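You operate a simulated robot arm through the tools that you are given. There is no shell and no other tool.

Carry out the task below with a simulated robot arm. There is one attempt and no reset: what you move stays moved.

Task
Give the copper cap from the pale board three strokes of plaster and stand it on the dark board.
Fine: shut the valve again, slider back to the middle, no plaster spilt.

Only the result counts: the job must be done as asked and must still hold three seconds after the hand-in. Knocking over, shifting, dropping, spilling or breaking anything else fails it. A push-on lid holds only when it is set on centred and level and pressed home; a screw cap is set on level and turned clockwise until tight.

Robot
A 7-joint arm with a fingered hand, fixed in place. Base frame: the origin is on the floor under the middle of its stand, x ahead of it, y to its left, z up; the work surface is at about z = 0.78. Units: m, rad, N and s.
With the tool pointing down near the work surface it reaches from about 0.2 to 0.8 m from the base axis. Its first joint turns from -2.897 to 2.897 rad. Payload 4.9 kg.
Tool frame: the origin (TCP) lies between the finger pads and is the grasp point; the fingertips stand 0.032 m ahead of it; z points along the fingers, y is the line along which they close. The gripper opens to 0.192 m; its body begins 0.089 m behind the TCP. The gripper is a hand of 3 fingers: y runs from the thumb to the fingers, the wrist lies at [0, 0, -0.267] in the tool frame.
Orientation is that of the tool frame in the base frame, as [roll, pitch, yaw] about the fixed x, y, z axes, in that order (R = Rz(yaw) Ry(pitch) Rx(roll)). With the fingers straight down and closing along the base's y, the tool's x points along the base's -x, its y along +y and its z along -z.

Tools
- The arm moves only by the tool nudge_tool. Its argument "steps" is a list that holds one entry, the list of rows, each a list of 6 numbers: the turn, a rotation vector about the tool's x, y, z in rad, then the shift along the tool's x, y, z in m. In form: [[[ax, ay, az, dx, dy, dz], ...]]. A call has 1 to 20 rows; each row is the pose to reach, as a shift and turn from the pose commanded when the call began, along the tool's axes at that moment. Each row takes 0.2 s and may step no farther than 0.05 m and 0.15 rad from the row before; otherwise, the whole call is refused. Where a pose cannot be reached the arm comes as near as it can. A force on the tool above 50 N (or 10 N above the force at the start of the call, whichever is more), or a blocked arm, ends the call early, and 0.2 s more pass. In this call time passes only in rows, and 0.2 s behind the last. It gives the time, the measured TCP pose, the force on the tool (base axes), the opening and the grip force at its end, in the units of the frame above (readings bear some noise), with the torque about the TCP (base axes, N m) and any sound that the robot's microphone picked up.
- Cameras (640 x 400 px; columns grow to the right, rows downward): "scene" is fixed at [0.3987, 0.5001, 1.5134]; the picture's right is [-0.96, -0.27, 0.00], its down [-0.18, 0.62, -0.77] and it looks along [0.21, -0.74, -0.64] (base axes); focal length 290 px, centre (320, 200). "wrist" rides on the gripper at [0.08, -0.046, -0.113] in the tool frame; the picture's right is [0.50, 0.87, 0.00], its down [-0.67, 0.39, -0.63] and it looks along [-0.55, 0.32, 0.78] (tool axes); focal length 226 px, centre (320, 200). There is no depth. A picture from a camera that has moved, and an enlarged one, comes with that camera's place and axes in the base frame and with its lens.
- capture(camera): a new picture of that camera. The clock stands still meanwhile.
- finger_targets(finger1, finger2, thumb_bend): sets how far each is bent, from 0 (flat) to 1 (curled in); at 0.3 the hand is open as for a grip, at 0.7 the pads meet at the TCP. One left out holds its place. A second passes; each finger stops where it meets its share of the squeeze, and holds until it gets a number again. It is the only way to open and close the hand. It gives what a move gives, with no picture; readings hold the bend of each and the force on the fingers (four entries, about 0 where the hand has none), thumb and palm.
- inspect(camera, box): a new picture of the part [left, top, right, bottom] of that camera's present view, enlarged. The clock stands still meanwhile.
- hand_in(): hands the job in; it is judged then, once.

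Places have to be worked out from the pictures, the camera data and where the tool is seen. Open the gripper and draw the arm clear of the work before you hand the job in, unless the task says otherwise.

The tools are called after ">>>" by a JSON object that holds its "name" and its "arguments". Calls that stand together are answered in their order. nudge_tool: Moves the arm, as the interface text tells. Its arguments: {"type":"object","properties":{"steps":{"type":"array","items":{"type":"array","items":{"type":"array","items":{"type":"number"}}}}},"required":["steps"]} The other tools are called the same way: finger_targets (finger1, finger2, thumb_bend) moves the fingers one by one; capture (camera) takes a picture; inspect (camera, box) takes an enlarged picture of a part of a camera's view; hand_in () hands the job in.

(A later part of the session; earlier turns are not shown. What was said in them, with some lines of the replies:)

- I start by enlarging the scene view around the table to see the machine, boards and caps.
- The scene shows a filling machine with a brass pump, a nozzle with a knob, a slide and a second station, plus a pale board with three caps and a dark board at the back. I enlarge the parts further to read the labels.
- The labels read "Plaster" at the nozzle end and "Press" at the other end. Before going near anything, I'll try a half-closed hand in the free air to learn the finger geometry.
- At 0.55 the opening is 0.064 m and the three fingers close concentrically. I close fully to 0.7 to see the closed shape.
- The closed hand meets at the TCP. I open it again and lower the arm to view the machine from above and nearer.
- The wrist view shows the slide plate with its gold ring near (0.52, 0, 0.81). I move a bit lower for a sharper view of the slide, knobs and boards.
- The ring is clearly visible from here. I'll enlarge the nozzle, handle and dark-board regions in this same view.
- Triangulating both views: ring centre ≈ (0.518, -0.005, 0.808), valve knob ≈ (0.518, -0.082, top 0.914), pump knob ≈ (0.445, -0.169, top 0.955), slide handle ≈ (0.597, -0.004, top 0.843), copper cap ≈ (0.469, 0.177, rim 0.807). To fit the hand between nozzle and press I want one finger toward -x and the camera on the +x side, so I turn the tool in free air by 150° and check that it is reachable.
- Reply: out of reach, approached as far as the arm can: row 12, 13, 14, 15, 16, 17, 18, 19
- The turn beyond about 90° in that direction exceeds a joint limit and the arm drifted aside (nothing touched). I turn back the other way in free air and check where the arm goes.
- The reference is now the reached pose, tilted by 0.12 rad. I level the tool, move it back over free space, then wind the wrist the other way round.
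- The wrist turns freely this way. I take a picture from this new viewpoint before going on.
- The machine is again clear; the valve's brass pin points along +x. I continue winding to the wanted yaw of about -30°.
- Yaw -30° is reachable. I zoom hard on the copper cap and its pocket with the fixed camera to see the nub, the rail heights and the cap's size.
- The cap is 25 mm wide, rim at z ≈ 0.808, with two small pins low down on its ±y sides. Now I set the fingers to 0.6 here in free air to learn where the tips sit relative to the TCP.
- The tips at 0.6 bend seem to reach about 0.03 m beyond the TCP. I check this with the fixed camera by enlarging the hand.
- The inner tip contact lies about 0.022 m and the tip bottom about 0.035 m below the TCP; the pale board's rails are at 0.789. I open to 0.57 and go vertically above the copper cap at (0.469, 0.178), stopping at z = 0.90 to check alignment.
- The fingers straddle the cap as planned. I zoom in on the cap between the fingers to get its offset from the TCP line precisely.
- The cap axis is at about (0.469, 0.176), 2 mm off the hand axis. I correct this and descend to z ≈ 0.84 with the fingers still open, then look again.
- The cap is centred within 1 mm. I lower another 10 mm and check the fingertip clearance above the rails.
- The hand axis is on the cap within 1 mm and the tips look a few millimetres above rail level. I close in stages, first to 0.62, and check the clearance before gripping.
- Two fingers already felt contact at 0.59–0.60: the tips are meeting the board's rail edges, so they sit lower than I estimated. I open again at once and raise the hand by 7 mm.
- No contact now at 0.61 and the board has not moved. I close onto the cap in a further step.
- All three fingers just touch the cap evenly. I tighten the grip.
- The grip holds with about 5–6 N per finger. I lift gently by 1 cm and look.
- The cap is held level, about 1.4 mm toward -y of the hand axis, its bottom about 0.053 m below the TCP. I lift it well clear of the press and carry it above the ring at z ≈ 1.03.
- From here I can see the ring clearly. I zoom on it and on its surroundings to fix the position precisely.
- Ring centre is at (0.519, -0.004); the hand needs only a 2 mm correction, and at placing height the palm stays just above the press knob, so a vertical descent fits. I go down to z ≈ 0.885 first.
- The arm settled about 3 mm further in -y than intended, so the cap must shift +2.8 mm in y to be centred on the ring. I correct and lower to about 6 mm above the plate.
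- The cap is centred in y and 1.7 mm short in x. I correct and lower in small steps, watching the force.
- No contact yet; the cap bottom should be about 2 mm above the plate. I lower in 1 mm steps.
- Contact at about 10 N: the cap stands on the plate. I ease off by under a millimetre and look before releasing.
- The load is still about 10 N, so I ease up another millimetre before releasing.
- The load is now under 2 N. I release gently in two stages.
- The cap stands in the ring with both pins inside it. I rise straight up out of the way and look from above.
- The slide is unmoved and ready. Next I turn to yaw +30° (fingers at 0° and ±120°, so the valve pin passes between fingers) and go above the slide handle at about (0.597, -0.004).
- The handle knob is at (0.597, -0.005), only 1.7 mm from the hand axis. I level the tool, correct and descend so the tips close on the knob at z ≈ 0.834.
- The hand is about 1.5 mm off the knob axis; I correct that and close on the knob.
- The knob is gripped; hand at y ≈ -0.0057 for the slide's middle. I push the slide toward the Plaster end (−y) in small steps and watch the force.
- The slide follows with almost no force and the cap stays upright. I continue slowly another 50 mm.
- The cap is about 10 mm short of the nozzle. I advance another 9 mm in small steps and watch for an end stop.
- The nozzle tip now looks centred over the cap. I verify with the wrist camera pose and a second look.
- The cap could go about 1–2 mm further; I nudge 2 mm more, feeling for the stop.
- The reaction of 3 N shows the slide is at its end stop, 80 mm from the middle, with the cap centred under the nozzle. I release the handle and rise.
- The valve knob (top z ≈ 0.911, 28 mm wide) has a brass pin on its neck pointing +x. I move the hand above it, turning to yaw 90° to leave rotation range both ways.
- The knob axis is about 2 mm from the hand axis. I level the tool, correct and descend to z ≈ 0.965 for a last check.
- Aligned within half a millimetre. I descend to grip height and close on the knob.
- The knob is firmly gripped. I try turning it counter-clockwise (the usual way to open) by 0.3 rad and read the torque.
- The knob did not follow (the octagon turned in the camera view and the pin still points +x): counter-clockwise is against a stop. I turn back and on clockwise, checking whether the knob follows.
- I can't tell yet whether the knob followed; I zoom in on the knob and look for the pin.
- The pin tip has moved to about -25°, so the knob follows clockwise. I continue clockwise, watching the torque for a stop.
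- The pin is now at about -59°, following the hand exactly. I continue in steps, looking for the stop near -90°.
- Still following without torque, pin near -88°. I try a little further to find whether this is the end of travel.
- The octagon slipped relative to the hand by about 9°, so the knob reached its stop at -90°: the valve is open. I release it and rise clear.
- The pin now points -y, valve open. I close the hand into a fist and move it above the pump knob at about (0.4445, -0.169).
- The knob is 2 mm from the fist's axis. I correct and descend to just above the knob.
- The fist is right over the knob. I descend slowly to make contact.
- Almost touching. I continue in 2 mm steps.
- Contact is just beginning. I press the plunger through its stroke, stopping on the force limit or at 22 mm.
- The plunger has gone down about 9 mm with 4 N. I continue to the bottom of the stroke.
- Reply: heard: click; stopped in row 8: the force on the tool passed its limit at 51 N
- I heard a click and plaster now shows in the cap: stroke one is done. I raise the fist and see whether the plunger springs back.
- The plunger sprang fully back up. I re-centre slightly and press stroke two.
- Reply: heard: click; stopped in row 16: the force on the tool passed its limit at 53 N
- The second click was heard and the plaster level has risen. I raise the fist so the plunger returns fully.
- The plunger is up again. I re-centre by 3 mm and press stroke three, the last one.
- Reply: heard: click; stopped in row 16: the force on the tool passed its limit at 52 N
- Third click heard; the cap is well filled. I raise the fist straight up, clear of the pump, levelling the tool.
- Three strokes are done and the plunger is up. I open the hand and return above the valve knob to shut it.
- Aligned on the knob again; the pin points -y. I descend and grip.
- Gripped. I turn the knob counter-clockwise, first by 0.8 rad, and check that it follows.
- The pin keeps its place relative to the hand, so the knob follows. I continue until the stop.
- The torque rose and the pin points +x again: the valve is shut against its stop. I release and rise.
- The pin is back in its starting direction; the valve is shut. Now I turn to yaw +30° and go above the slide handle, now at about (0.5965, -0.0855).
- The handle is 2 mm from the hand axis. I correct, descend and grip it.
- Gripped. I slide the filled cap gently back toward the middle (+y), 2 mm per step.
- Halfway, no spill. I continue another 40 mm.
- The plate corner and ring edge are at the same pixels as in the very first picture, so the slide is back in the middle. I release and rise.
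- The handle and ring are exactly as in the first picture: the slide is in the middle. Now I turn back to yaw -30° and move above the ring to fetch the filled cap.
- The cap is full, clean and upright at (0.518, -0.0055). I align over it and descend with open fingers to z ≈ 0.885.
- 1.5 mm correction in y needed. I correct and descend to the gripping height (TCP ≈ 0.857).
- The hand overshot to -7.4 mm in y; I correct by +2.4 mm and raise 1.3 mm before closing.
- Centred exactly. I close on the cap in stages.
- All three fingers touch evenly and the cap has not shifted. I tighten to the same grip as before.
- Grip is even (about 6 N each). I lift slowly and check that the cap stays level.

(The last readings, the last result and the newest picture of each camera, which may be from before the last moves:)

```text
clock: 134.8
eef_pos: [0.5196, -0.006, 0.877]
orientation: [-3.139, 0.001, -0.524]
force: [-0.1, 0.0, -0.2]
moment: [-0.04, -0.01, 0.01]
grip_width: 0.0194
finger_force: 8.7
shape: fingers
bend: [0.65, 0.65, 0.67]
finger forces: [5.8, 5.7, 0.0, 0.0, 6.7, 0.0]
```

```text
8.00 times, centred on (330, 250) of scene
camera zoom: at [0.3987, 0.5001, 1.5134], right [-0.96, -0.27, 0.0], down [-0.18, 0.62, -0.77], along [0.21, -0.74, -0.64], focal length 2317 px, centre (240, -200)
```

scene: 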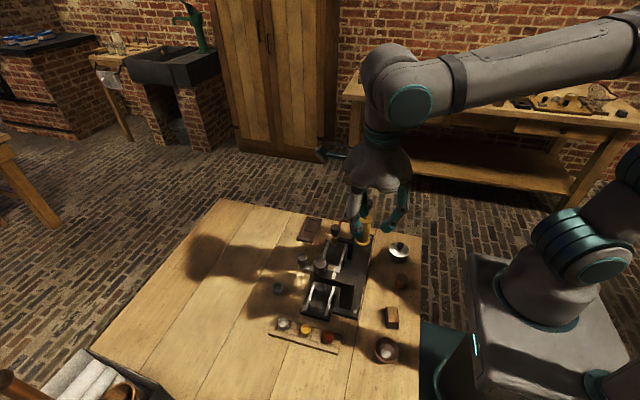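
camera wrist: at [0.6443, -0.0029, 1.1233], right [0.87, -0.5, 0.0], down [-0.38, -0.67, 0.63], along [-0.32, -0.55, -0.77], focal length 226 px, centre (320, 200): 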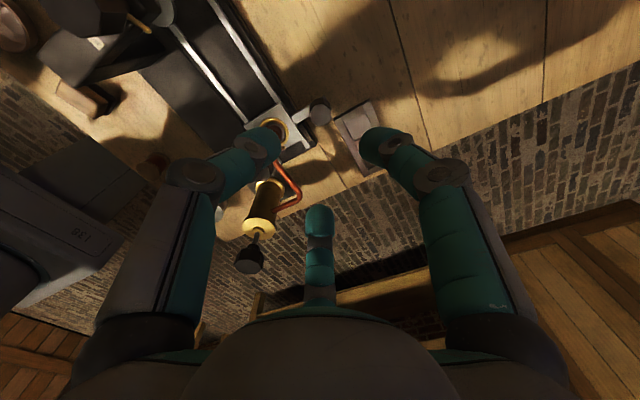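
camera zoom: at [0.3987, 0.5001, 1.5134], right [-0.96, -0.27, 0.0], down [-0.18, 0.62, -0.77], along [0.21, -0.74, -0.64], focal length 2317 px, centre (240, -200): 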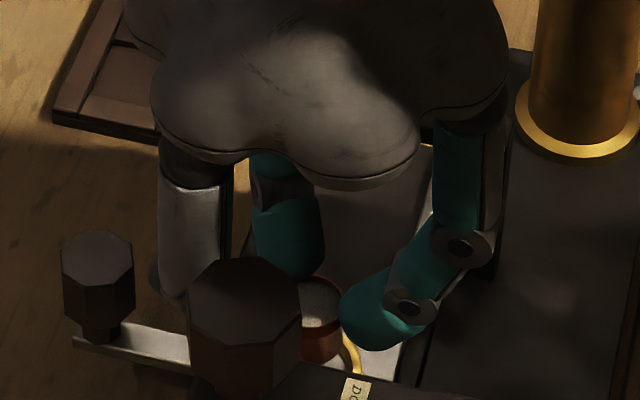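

The cap hangs level with no spill. I lift it slowly to z ≈ 1.04.

>>> {"name": "nudge_tool", "arguments": {"steps": [[[0, 0, 0, 0, 0, -0.004], [0, 0, 0, 0, 0, -0.01], [0, 0, 0, 0, 0, -0.02], [0, 0, 0, 0, 0, -0.032], [0, 0, 0, 0, 0, -0.044], [0, 0, 0, 0, 0, -0.056], [0, 0, 0, 0, 0, -0.068], [0, 0, 0, 0, 0, -0.08], [0, 0, 0, 0, 0, -0.092], [0, 0, 0, 0, 0, -0.104], [0, 0, 0, 0, 0, -0.116], [0, 0, 0, 0, 0, -0.128], [0, 0, 0, 0, 0, -0.14], [0, 0, 0, 0, 0, -0.15], [0, 0, 0, 0, 0, -0.156], [0, 0, 0, 0, 0, -0.16], [0, 0, 0, 0, 0, -0.16]]]}}

>>> {"name": "inspect", "arguments": {"camera": "scene", "box": [290, 212, 330, 246]}}

>>> {"name": "inspect", "arguments": {"camera": "wrist", "box": [200, 0, 520, 200]}}

>>> {"name": "inspect", "arguments": {"camera": "wrist", "box": [400, 0, 500, 60]}}

```text
clock: 138.4
eef_pos: [0.5191, -0.0045, 1.0356]
orientation: [-3.139, 0.001, -0.523]
force: [0.2, -1.4, -0.1]
moment: [0.03, -0.03, -0.01]
grip_width: 0.0196
finger_force: 9.0
shape: fingers
bend: [0.65, 0.65, 0.67]
finger forces: [5.6, 5.7, 0.0, 0.0, 6.6, 0.1]
```

```text
11.76 times, centred on (310, 229) of scene
camera zoom: at [0.3987, 0.5001, 1.5134], right [-0.96, -0.27, 0.0], down [-0.18, 0.62, -0.77], along [0.21, -0.74, -0.64], focal length 3408 px, centre (438, -141)
```

zoom: 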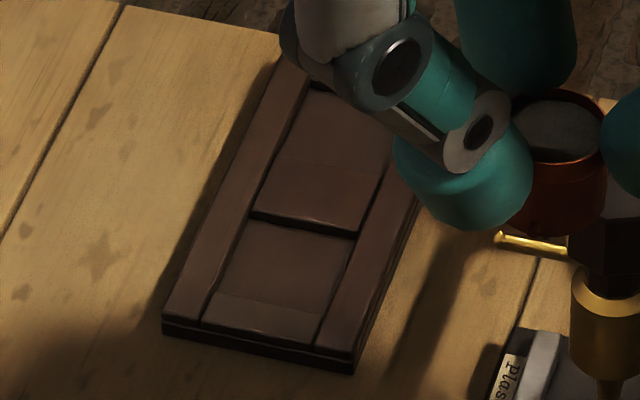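

```text
2.00 times, centred on (360, 100) of wrist
camera zoom: at [0.6112, -0.0043, 1.1488], right [0.0, -1.0, 0.0], down [-0.77, 0.0, 0.63], along [-0.63, 0.0, -0.77], focal length 452 px, centre (240, 400)
```

zoom: 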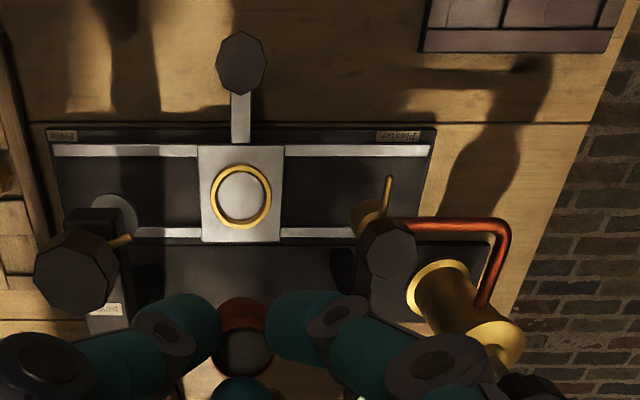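

```text
6.40 times, centred on (450, 30) of wrist
camera zoom: at [0.6112, -0.0043, 1.1488], right [0.0, -1.0, 0.0], down [-0.77, 0.0, 0.63], along [-0.63, 0.0, -0.77], focal length 1447 px, centre (-512, 1288)
```

zoom: 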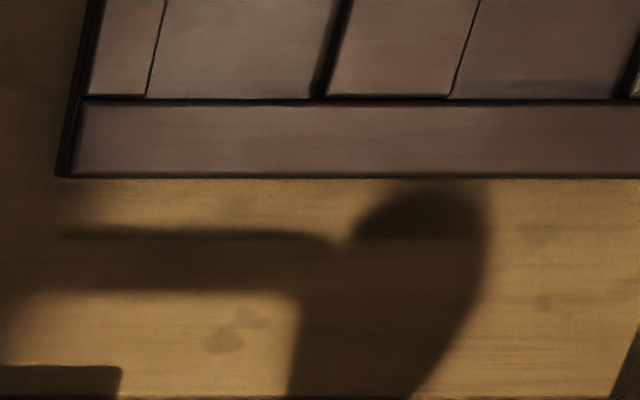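

The dark board has two pockets; the nearer one is centred near (0.6275, -0.147), floor 0.785, rims 0.789. I carry the cap there at height, slowly, turning 45° so the cap's pins will lie toward the pocket corners.

>>> {"name": "nudge_tool", "arguments": {"steps": [[[0, 0, -0.008, 0.0016, 0.0007, 0], [0, 0, -0.031, 0.0066, 0.0027, 0], [0, 0, -0.071, 0.0148, 0.0061, 0], [0, 0, -0.118, 0.0247, 0.0101, 0], [0, 0, -0.165, 0.0345, 0.0142, 0], [0, 0, -0.212, 0.0444, 0.0182, 0], [0, 0, -0.259, 0.0543, 0.0223, 0], [0, 0, -0.306, 0.0642, 0.0263, 0], [0, 0, -0.353, 0.074, 0.0304, 0], [0, 0, -0.4, 0.0839, 0.0344, 0], [0, 0, -0.447, 0.0938, 0.0385, 0], [0, 0, -0.495, 0.1036, 0.0425, 0], [0, 0, -0.542, 0.1135, 0.0466, 0], [0, 0, -0.589, 0.1234, 0.0506, 0], [0, 0, -0.636, 0.1332, 0.0547, 0], [0, 0, -0.683, 0.1431, 0.0587, 0], [0, 0, -0.722, 0.1513, 0.0621, 0], [0, 0, -0.754, 0.1579, 0.0648, 0], [0, 0, -0.777, 0.1629, 0.0668, 0], [0, 0, -0.785, 0.1645, 0.0675, 0]]]}}

>>> {"name": "capture", "arguments": {"camera": "wrist"}}

>>> {"name": "inspect", "arguments": {"camera": "wrist", "box": [240, 60, 400, 180]}}

>>> {"name": "inspect", "arguments": {"camera": "scene", "box": [270, 150, 370, 250]}}

```text
clock: 142.6
eef_pos: [0.6279, -0.145, 1.0366]
orientation: [-3.139, -0.002, 0.263]
force: [-0.4, -0.7, -0.1]
moment: [0.0, 0.0, 0.0]
grip_width: 0.0191
finger_force: 8.7
shape: fingers
bend: [0.65, 0.65, 0.67]
finger forces: [5.5, 5.7, 0.0, 0.0, 6.5, 0.1]
```

```text
taken
camera wrist: at [0.6919, -0.0794, 1.1497], right [0.71, -0.71, 0.0], down [-0.55, -0.55, 0.63], along [-0.45, -0.45, -0.78], focal length 226 px, centre (320, 200)
```

wrist: 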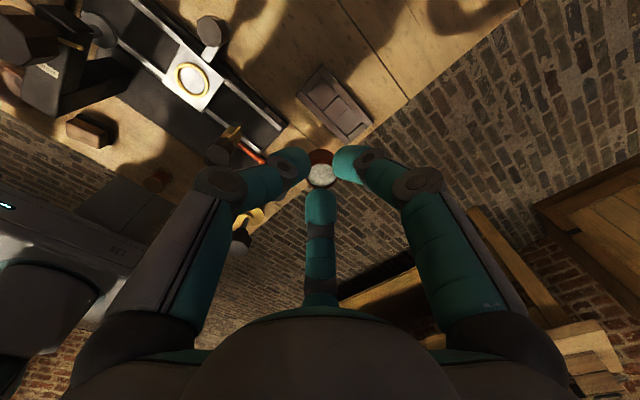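

```text
3.33 times, centred on (320, 120) of wrist
camera zoom: at [0.6919, -0.0794, 1.1497], right [0.71, -0.71, 0.0], down [-0.55, -0.55, 0.63], along [-0.45, -0.45, -0.78], focal length 754 px, centre (320, 467)
```

zoom: 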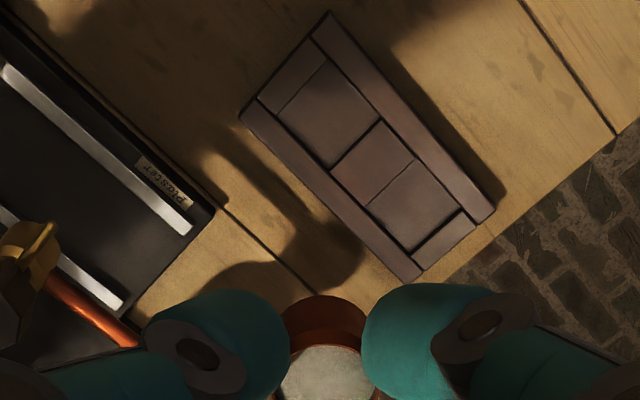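

```text
4.00 times, centred on (320, 200) of scene
camera zoom: at [0.3987, 0.5001, 1.5134], right [-0.96, -0.27, 0.0], down [-0.18, 0.62, -0.77], along [0.21, -0.74, -0.64], focal length 1158 px, centre (320, 200)
```

zoom: 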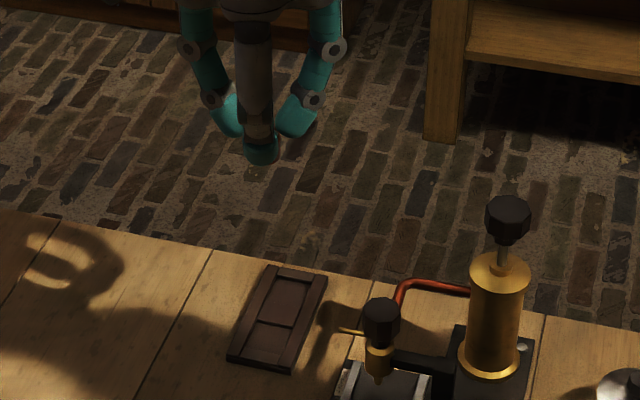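

The board is in clear view: the near pocket is centred at (0.6286, -0.1474), 30 × 34 mm. I shift 2 mm and lower the cap slowly to about 4 cm above the board.

>>> {"name": "nudge_tool", "arguments": {"steps": [[[0, 0, 0, 0.0018, 0.0012, 0.003], [0, 0, 0, 0.0018, 0.0012, 0.009], [0, 0, 0, 0.0018, 0.0012, 0.018], [0, 0, 0, 0.0018, 0.0012, 0.029], [0, 0, 0, 0.0018, 0.0012, 0.04], [0, 0, 0, 0.0018, 0.0012, 0.051], [0, 0, 0, 0.0018, 0.0012, 0.062], [0, 0, 0, 0.0018, 0.0012, 0.073], [0, 0, 0, 0.0018, 0.0012, 0.084], [0, 0, 0, 0.0018, 0.0012, 0.095], [0, 0, 0, 0.0018, 0.0012, 0.106], [0, 0, 0, 0.0018, 0.0012, 0.117], [0, 0, 0, 0.0018, 0.0012, 0.128], [0, 0, 0, 0.0018, 0.0012, 0.138], [0, 0, 0, 0.0018, 0.0012, 0.146], [0, 0, 0, 0.0018, 0.0012, 0.152], [0, 0, 0, 0.0018, 0.0012, 0.156], [0, 0, 0, 0.0018, 0.0012, 0.157], [0, 0, 0, 0.0018, 0.0012, 0.157]]]}}

>>> {"name": "inspect", "arguments": {"camera": "wrist", "box": [240, 90, 400, 190]}}

>>> {"name": "inspect", "arguments": {"camera": "scene", "box": [270, 190, 350, 254]}}

```text
clock: 146.6
eef_pos: [0.6311, -0.1459, 0.8781]
orientation: [-3.141, -0.001, 0.263]
force: [-0.1, -1.0, 0.0]
moment: [-0.01, 0.02, 0.0]
grip_width: 0.0193
finger_force: 9.0
shape: fingers
bend: [0.65, 0.65, 0.67]
finger forces: [5.5, 5.7, 0.0, 0.1, 6.4, 0.0]
```

```text
4.00 times, centred on (320, 140) of wrist
camera zoom: at [0.6955, -0.0806, 0.9919], right [0.71, -0.71, 0.0], down [-0.55, -0.55, 0.63], along [-0.45, -0.45, -0.78], focal length 904 px, centre (320, 440)
```

zoom: 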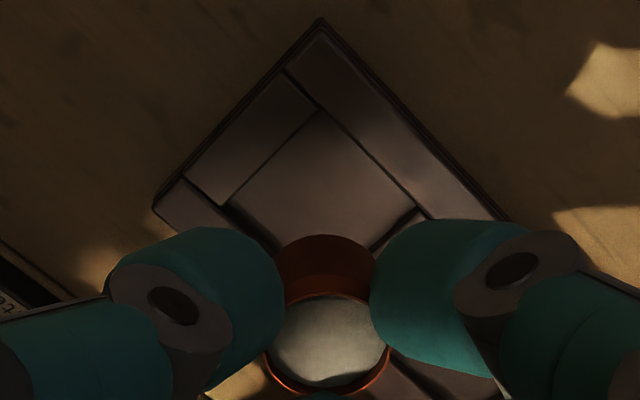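

```text
6.25 times, centred on (310, 222) of scene
camera zoom: at [0.3987, 0.5001, 1.5134], right [-0.96, -0.27, 0.0], down [-0.18, 0.62, -0.77], along [0.21, -0.74, -0.64], focal length 1810 px, centre (382, 62)
```

zoom: 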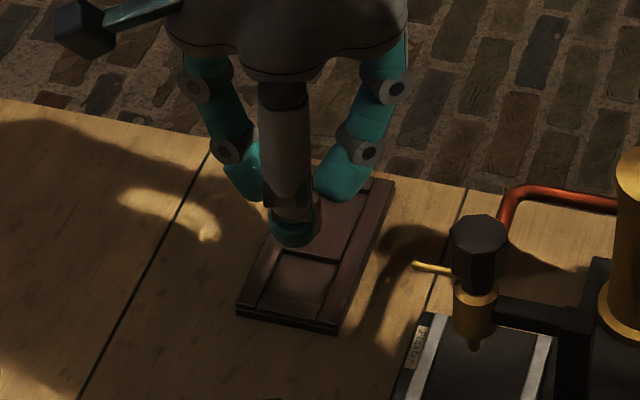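

The cap is over the pocket centre within about 1 mm. I lower it slowly to 8 mm above the pocket floor.

>>> {"name": "nudge_tool", "arguments": {"steps": [[[0, 0, 0, -0.001, -0.0003, 0.003], [0, 0, 0, -0.001, -0.0003, 0.008], [0, 0, 0, -0.001, -0.0003, 0.013], [0, 0, 0, -0.001, -0.0003, 0.018], [0, 0, 0, -0.001, -0.0003, 0.023], [0, 0, 0, -0.001, -0.0003, 0.028], [0, 0, 0, -0.001, -0.0003, 0.032], [0, 0, 0, -0.001, -0.0003, 0.034], [0, 0, 0, -0.001, -0.0003, 0.034]]]}}

>>> {"name": "inspect", "arguments": {"camera": "wrist", "box": [240, 90, 400, 190]}}

>>> {"name": "inspect", "arguments": {"camera": "scene", "box": [290, 210, 330, 242]}}

```text
clock: 148.6
eef_pos: [0.6289, -0.1449, 0.8451]
orientation: [-3.141, 0.001, 0.262]
force: [-0.4, 0.0, -1.0]
moment: [0.0, -0.03, 0.01]
grip_width: 0.0193
finger_force: 8.8
shape: fingers
bend: [0.65, 0.65, 0.67]
finger forces: [5.5, 5.4, 0.0, 0.0, 6.5, 0.1]
```

```text
4.00 times, centred on (320, 140) of wrist
camera zoom: at [0.6942, -0.0799, 0.9577], right [0.71, -0.71, 0.0], down [-0.55, -0.55, 0.63], along [-0.45, -0.45, -0.78], focal length 904 px, centre (320, 440)
```

zoom: 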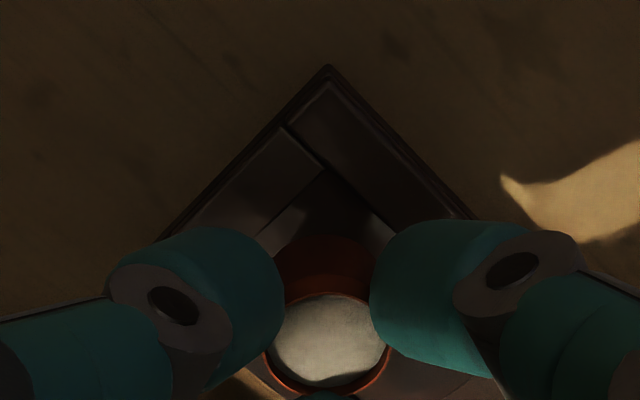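

```text
12.50 times, centred on (310, 226) of scene
camera zoom: at [0.3987, 0.5001, 1.5134], right [-0.96, -0.27, 0.0], down [-0.18, 0.62, -0.77], along [0.21, -0.74, -0.64], focal length 3620 px, centre (445, -125)
```

zoom: 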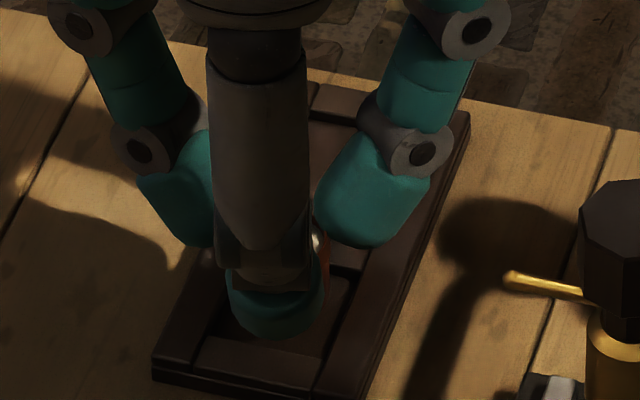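

Centred. I continue down in small steps toward contact.

>>> {"name": "nudge_tool", "arguments": {"steps": [[[0, 0, 0, 0, 0, 0.001], [0, 0, 0, 0, 0, 0.002], [0, 0, 0, 0, 0, 0.003], [0, 0, 0, 0, 0, 0.004], [0, 0, 0, 0, 0, 0.005], [0, 0, 0, 0, 0, 0.005]]]}}

>>> {"name": "inspect", "arguments": {"camera": "wrist", "box": [240, 90, 400, 190]}}

```text
clock: 150.0
eef_pos: [0.6284, -0.1462, 0.8383]
orientation: [-3.14, 0.0, 0.262]
force: [-0.6, 0.4, -0.3]
moment: [0.01, -0.03, -0.02]
grip_width: 0.0192
finger_force: 9.0
shape: fingers
bend: [0.65, 0.65, 0.67]
finger forces: [5.6, 5.5, 0.1, 0.0, 6.5, 0.0]
```

```text
4.00 times, centred on (320, 140) of wrist
camera zoom: at [0.6938, -0.0804, 0.9532], right [0.71, -0.71, 0.0], down [-0.55, -0.55, 0.63], along [-0.45, -0.45, -0.78], focal length 904 px, centre (320, 440)
```

zoom: 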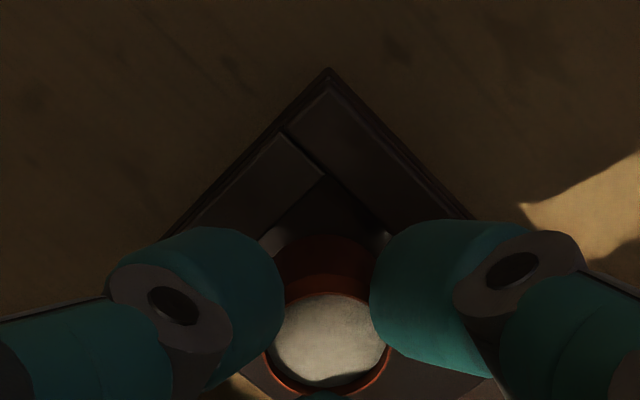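

No contact yet; about 3 mm to go. I lower two more millimetres and read the force.

>>> {"name": "nudge_tool", "arguments": {"steps": [[[0, 0, 0, 0, 0, 0.001], [0, 0, 0, 0, 0, 0.002], [0, 0, 0, 0, 0, 0.002]]]}}

```text
clock: 150.8
eef_pos: [0.6298, -0.1461, 0.8381]
orientation: [-3.14, -0.002, 0.262]
force: [-0.8, 0.1, -0.4]
moment: [-0.01, 0.02, -0.02]
grip_width: 0.0192
finger_force: 9.3
shape: fingers
bend: [0.65, 0.65, 0.67]
finger forces: [5.5, 5.5, 0.0, 0.1, 6.5, 0.1]
```

>>> {"name": "nudge_tool", "arguments": {"steps": [[[0, 0, 0, 0, 0, 0.0007], [0, 0, 0, 0, 0, 0.0013], [0, 0, 0, 0, 0, 0.0013]]]}}

>>> {"name": "inspect", "arguments": {"camera": "wrist", "box": [240, 90, 400, 190]}}

```text
clock: 151.6
eef_pos: [0.6296, -0.1457, 0.836]
orientation: [-3.14, 0.001, 0.263]
force: [0.2, -0.1, 1.4]
moment: [0.02, 0.05, -0.01]
grip_width: 0.0192
finger_force: 9.7
shape: fingers
bend: [0.65, 0.65, 0.67]
finger forces: [6.0, 6.0, 0.1, 0.0, 6.8, 0.0]
```

```text
4.00 times, centred on (320, 140) of wrist
camera zoom: at [0.6938, -0.0802, 0.95], right [0.71, -0.71, 0.0], down [-0.55, -0.55, 0.63], along [-0.45, -0.45, -0.78], focal length 904 px, centre (320, 440)
```

zoom: 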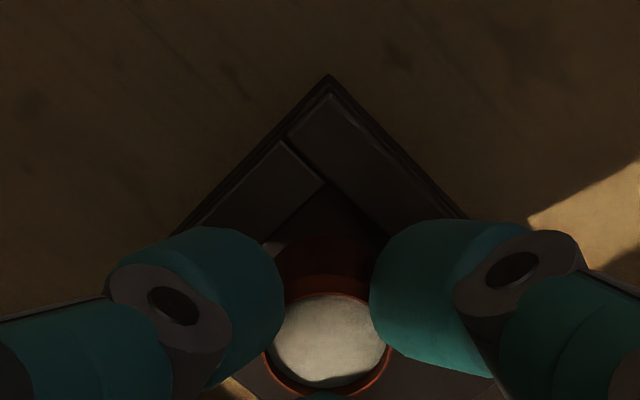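

The force starts to rise and the finger loads shift: the cap bottom is on the pocket floor. I release gently.

>>> {"name": "finger_targets", "arguments": {"finger1": 0.635, "finger2": 0.635, "thumb_bend": 0.635}}

>>> {"name": "inspect", "arguments": {"camera": "wrist", "box": [240, 90, 400, 190]}}

```text
clock: 152.6
eef_pos: [0.6301, -0.1454, 0.8361]
orientation: [-3.139, 0.0, 0.261]
force: [-0.7, 0.0, 0.0]
moment: [-0.02, 0.01, -0.01]
grip_width: 0.0291
finger_force: 0.1
shape: fingers
bend: [0.63, 0.63, 0.63]
finger forces: [0.0, 0.0, 0.1, 0.0, 0.0, 0.0]
```

```text
4.00 times, centred on (320, 140) of wrist
camera zoom: at [0.6937, -0.0802, 0.9497], right [0.71, -0.71, 0.0], down [-0.55, -0.55, 0.63], along [-0.45, -0.45, -0.78], focal length 904 px, centre (320, 440)
```

zoom: 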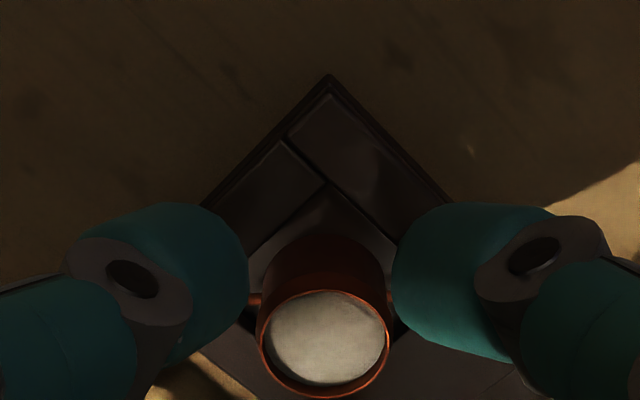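

The cap stands free and level in the pocket. I open a little more and rise straight up.

>>> {"name": "finger_targets", "arguments": {"finger1": 0.59, "finger2": 0.59, "thumb_bend": 0.59}}

>>> {"name": "nudge_tool", "arguments": {"steps": [[[0, 0, 0, 0, 0, -0.004], [0, 0, 0, 0, 0, -0.012], [0, 0, 0, 0, 0, -0.025], [0, 0, 0, 0, 0, -0.045], [0, 0, 0, 0, 0, -0.07], [0, 0, 0, 0, 0, -0.1], [0, 0, 0, 0, 0, -0.14], [0, 0, 0, 0, 0, -0.18], [0, 0, 0, 0, 0, -0.2], [0, 0, 0, 0, 0, -0.2]]]}}

>>> {"name": "inspect", "arguments": {"camera": "wrist", "box": [240, 50, 400, 150]}}

>>> {"name": "inspect", "arguments": {"camera": "scene", "box": [290, 210, 330, 242]}}

>>> {"name": "capture", "arguments": {"camera": "scene"}}

```text
clock: 153.6
eef_pos: [0.6288, -0.1459, 0.837]
orientation: [-3.139, -0.001, 0.262]
force: [0.1, 0.9, -0.4]
moment: [-0.02, 0.0, -0.05]
grip_width: 0.0456
finger_force: 0.1
shape: fingers
bend: [0.59, 0.59, 0.59]
finger forces: [0.0, 0.0, 0.0, 0.1, 0.0, 0.0]
```

```text
clock: 155.8
eef_pos: [0.6287, -0.1472, 1.0366]
orientation: [-3.14, -0.001, 0.262]
force: [0.6, 1.1, 0.4]
moment: [-0.02, 0.02, -0.03]
grip_width: 0.0457
finger_force: 0.1
shape: fingers
bend: [0.59, 0.59, 0.59]
finger forces: [0.1, 0.0, 0.0, 0.1, 0.1, 0.1]
```

```text
4.00 times, centred on (320, 100) of wrist
camera zoom: at [0.6935, -0.0828, 1.1505], right [0.71, -0.71, 0.0], down [-0.55, -0.55, 0.63], along [-0.45, -0.45, -0.78], focal length 904 px, centre (320, 600)
```

zoom: 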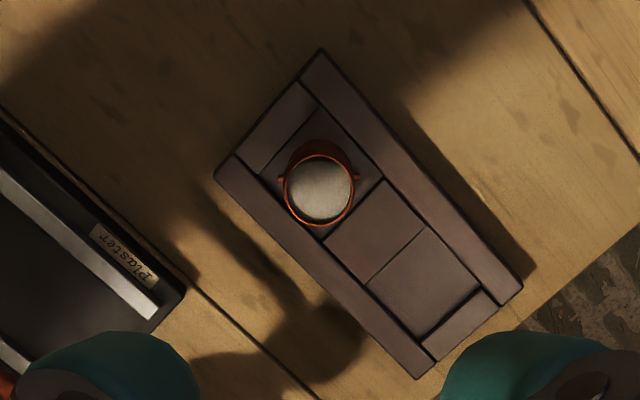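

```text
12.50 times, centred on (310, 226) of scene
camera zoom: at [0.3987, 0.5001, 1.5134], right [-0.96, -0.27, 0.0], down [-0.18, 0.62, -0.77], along [0.21, -0.74, -0.64], focal length 3620 px, centre (445, -125)
```

zoom: 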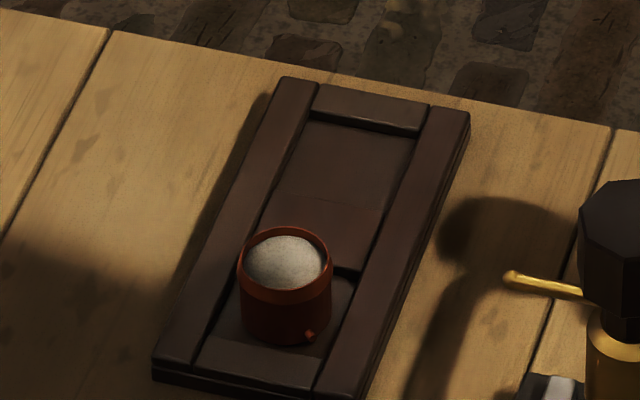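

```text
taken
```

scene: 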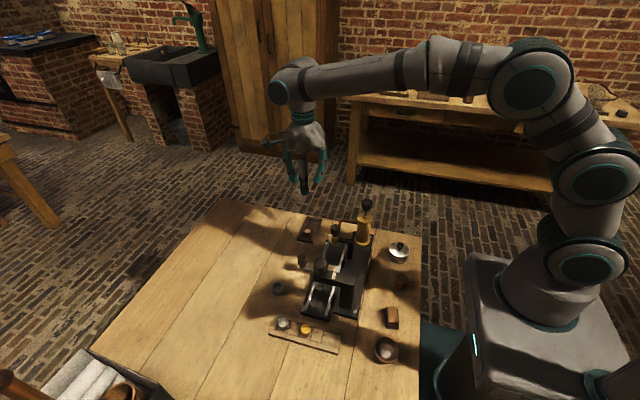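

The filled cap stands level in the dark board. I compare the machine and boards with the first pictures: slide, valve, pale board.

>>> {"name": "inspect", "arguments": {"camera": "scene", "box": [290, 250, 360, 294]}}

>>> {"name": "inspect", "arguments": {"camera": "scene", "box": [310, 220, 360, 252]}}

>>> {"name": "inspect", "arguments": {"camera": "scene", "box": [265, 310, 345, 360]}}

>>> {"name": "inspect", "arguments": {"camera": "scene", "box": [260, 190, 420, 290]}}

```text
9.09 times, centred on (325, 272) of scene
camera zoom: at [0.3987, 0.5001, 1.5134], right [-0.96, -0.27, 0.0], down [-0.18, 0.62, -0.77], along [0.21, -0.74, -0.64], focal length 2633 px, centre (274, -454)
```

zoom: 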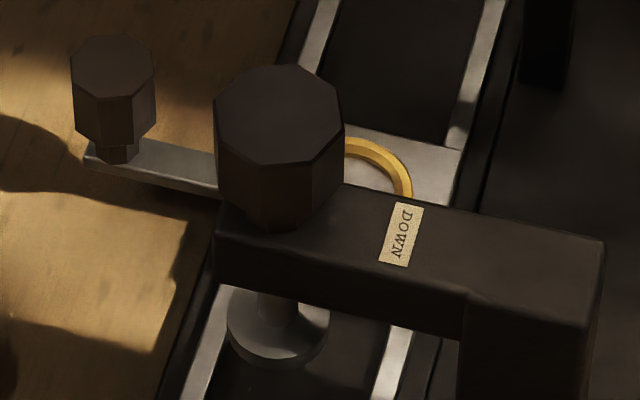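

```text
12.50 times, centred on (335, 236) of scene
camera zoom: at [0.3987, 0.5001, 1.5134], right [-0.96, -0.27, 0.0], down [-0.18, 0.62, -0.77], along [0.21, -0.74, -0.64], focal length 3620 px, centre (132, -250)
```

zoom: 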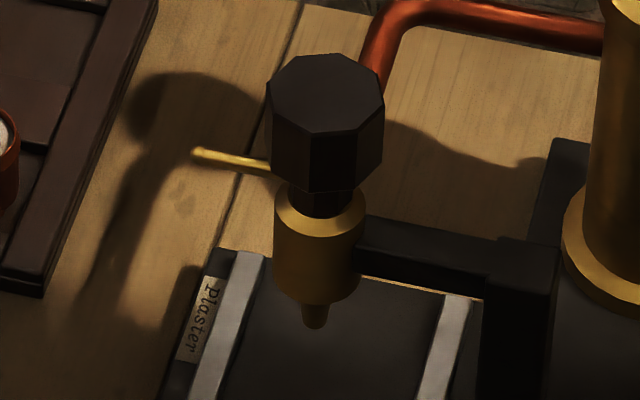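

```text
8.00 times, centred on (305, 335) of scene
camera zoom: at [0.3987, 0.5001, 1.5134], right [-0.96, -0.27, 0.0], down [-0.18, 0.62, -0.77], along [0.21, -0.74, -0.64], focal length 2317 px, centre (440, -880)
```

zoom: 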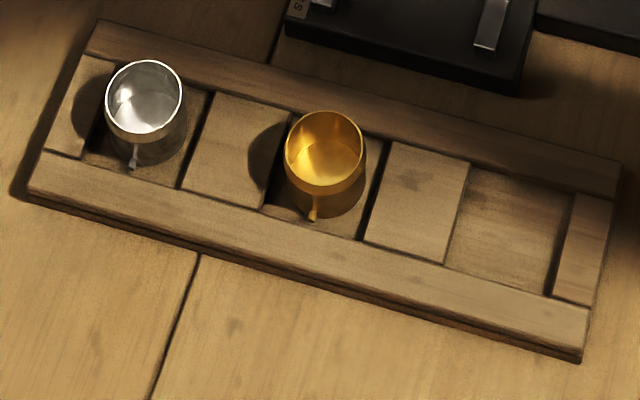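

```text
4.00 times, centred on (340, 240) of scene
camera zoom: at [0.3987, 0.5001, 1.5134], right [-0.96, -0.27, 0.0], down [-0.18, 0.62, -0.77], along [0.21, -0.74, -0.64], focal length 1158 px, centre (240, 40)
```

zoom: 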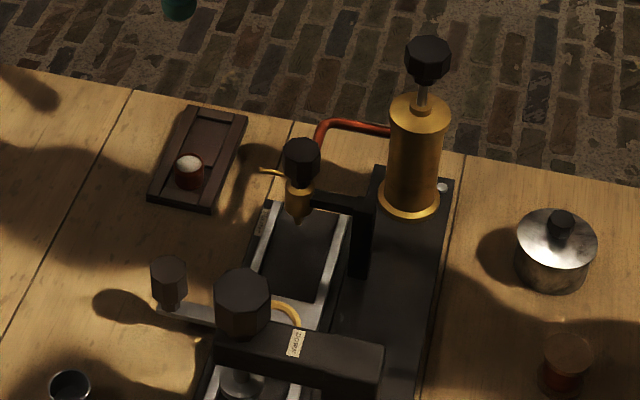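

All matches the first pictures: slide in the middle, valve pin at +x, pump up, other caps and boards unmoved, no plaster spilt. I raise the arm well clear and open the hand.

>>> {"name": "nudge_tool", "arguments": {"steps": [[[0, 0, 0, 0, 0, -0.03], [0, 0, 0, 0, 0, -0.07], [0, 0, 0, 0, 0, -0.11], [0, 0, 0, 0, 0, -0.15], [0, 0, 0, -0.04, 0, -0.17], [0, 0, 0, -0.08, 0, -0.19], [0, 0, 0, -0.12, 0, -0.2], [0, 0, 0, -0.15, 0, -0.2], [0, 0, 0, -0.15, 0, -0.2]]]}}

>>> {"name": "finger_targets", "arguments": {"finger1": 0.3, "finger2": 0.3, "thumb_bend": 0.3}}

>>> {"name": "inspect", "arguments": {"camera": "scene", "box": [260, 190, 420, 290]}}

>>> {"name": "inspect", "arguments": {"camera": "scene", "box": [290, 210, 330, 242]}}

>>> {"name": "inspect", "arguments": {"camera": "scene", "box": [260, 270, 420, 370]}}

```text
clock: 157.8
eef_pos: [0.4822, -0.1852, 1.2364]
orientation: [-3.142, 0.001, 0.261]
force: [0.3, -0.1, -0.2]
moment: [-0.01, 0.0, -0.02]
grip_width: 0.046
finger_force: 0.0
shape: fingers
bend: [0.59, 0.59, 0.59]
finger forces: [0.1, 0.1, 0.0, 0.0, 0.0, 0.0]
```

```text
clock: 158.8
eef_pos: [0.4841, -0.1852, 1.2362]
orientation: [-3.139, 0.0, 0.262]
force: [0.6, 0.2, 0.1]
moment: [-0.03, 0.01, -0.03]
grip_width: 0.1678
finger_force: 0.1
shape: fingers
bend: [0.3, 0.3, 0.3]
finger forces: [0.0, 0.1, 0.1, 0.0, 0.0, 0.1]
```

```text
4.00 times, centred on (340, 240) of scene
camera zoom: at [0.3987, 0.5001, 1.5134], right [-0.96, -0.27, 0.0], down [-0.18, 0.62, -0.77], along [0.21, -0.74, -0.64], focal length 1158 px, centre (240, 40)
```

zoom: 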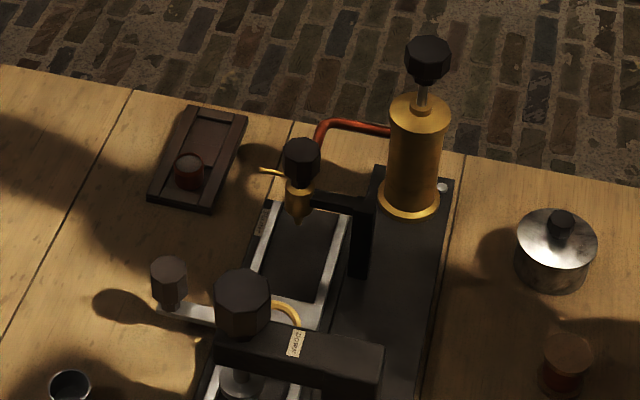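

```text
12.50 times, centred on (310, 226) of scene
camera zoom: at [0.3987, 0.5001, 1.5134], right [-0.96, -0.27, 0.0], down [-0.18, 0.62, -0.77], along [0.21, -0.74, -0.64], focal length 3620 px, centre (445, -125)
```

zoom: 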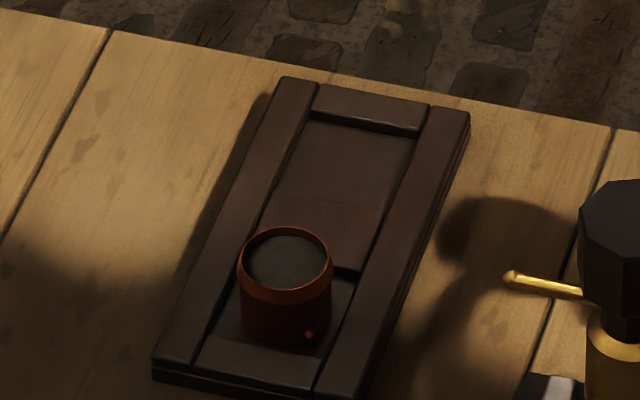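

```text
4.00 times, centred on (340, 320) of scene
camera zoom: at [0.3987, 0.5001, 1.5134], right [-0.96, -0.27, 0.0], down [-0.18, 0.62, -0.77], along [0.21, -0.74, -0.64], focal length 1158 px, centre (240, -280)
```

zoom: 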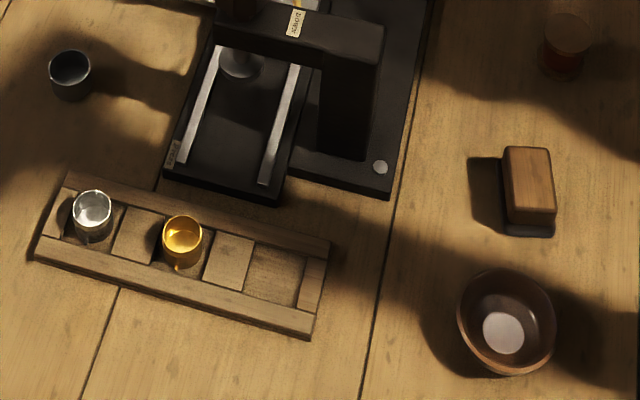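

The arm is clear and the hand is open. The cap stands on the dark board with three strokes of plaster in it, the valve is shut, the slide is in the middle, and nothing else has moved. I hand the job in.

>>> {"name": "hand_in", "arguments": {}}

```text
The job is handed in.
```

The copper cap got three strokes of plaster and now stands level in a pocket of the dark board. The job is handed in; I have not seen the verdict.

- **Plaster:** I heard a click at the bottom of each of the three strokes, and saw no plaster spilt in the pictures.
- **Valve:** it is turned back against its stop, with the brass pin pointing the way it did at the start.
- **Slider:** it is back in the middle, at the same place as in the first picture.
- **Everything else:** the pale board, the other caps and the loose items match the first pictures. While lining up the first grip, two fingers briefly pressed on the sides of the pale board. I opened at once, and comparing pictures showed no shift.
- **Arm:** it is drawn clear with the hand open.
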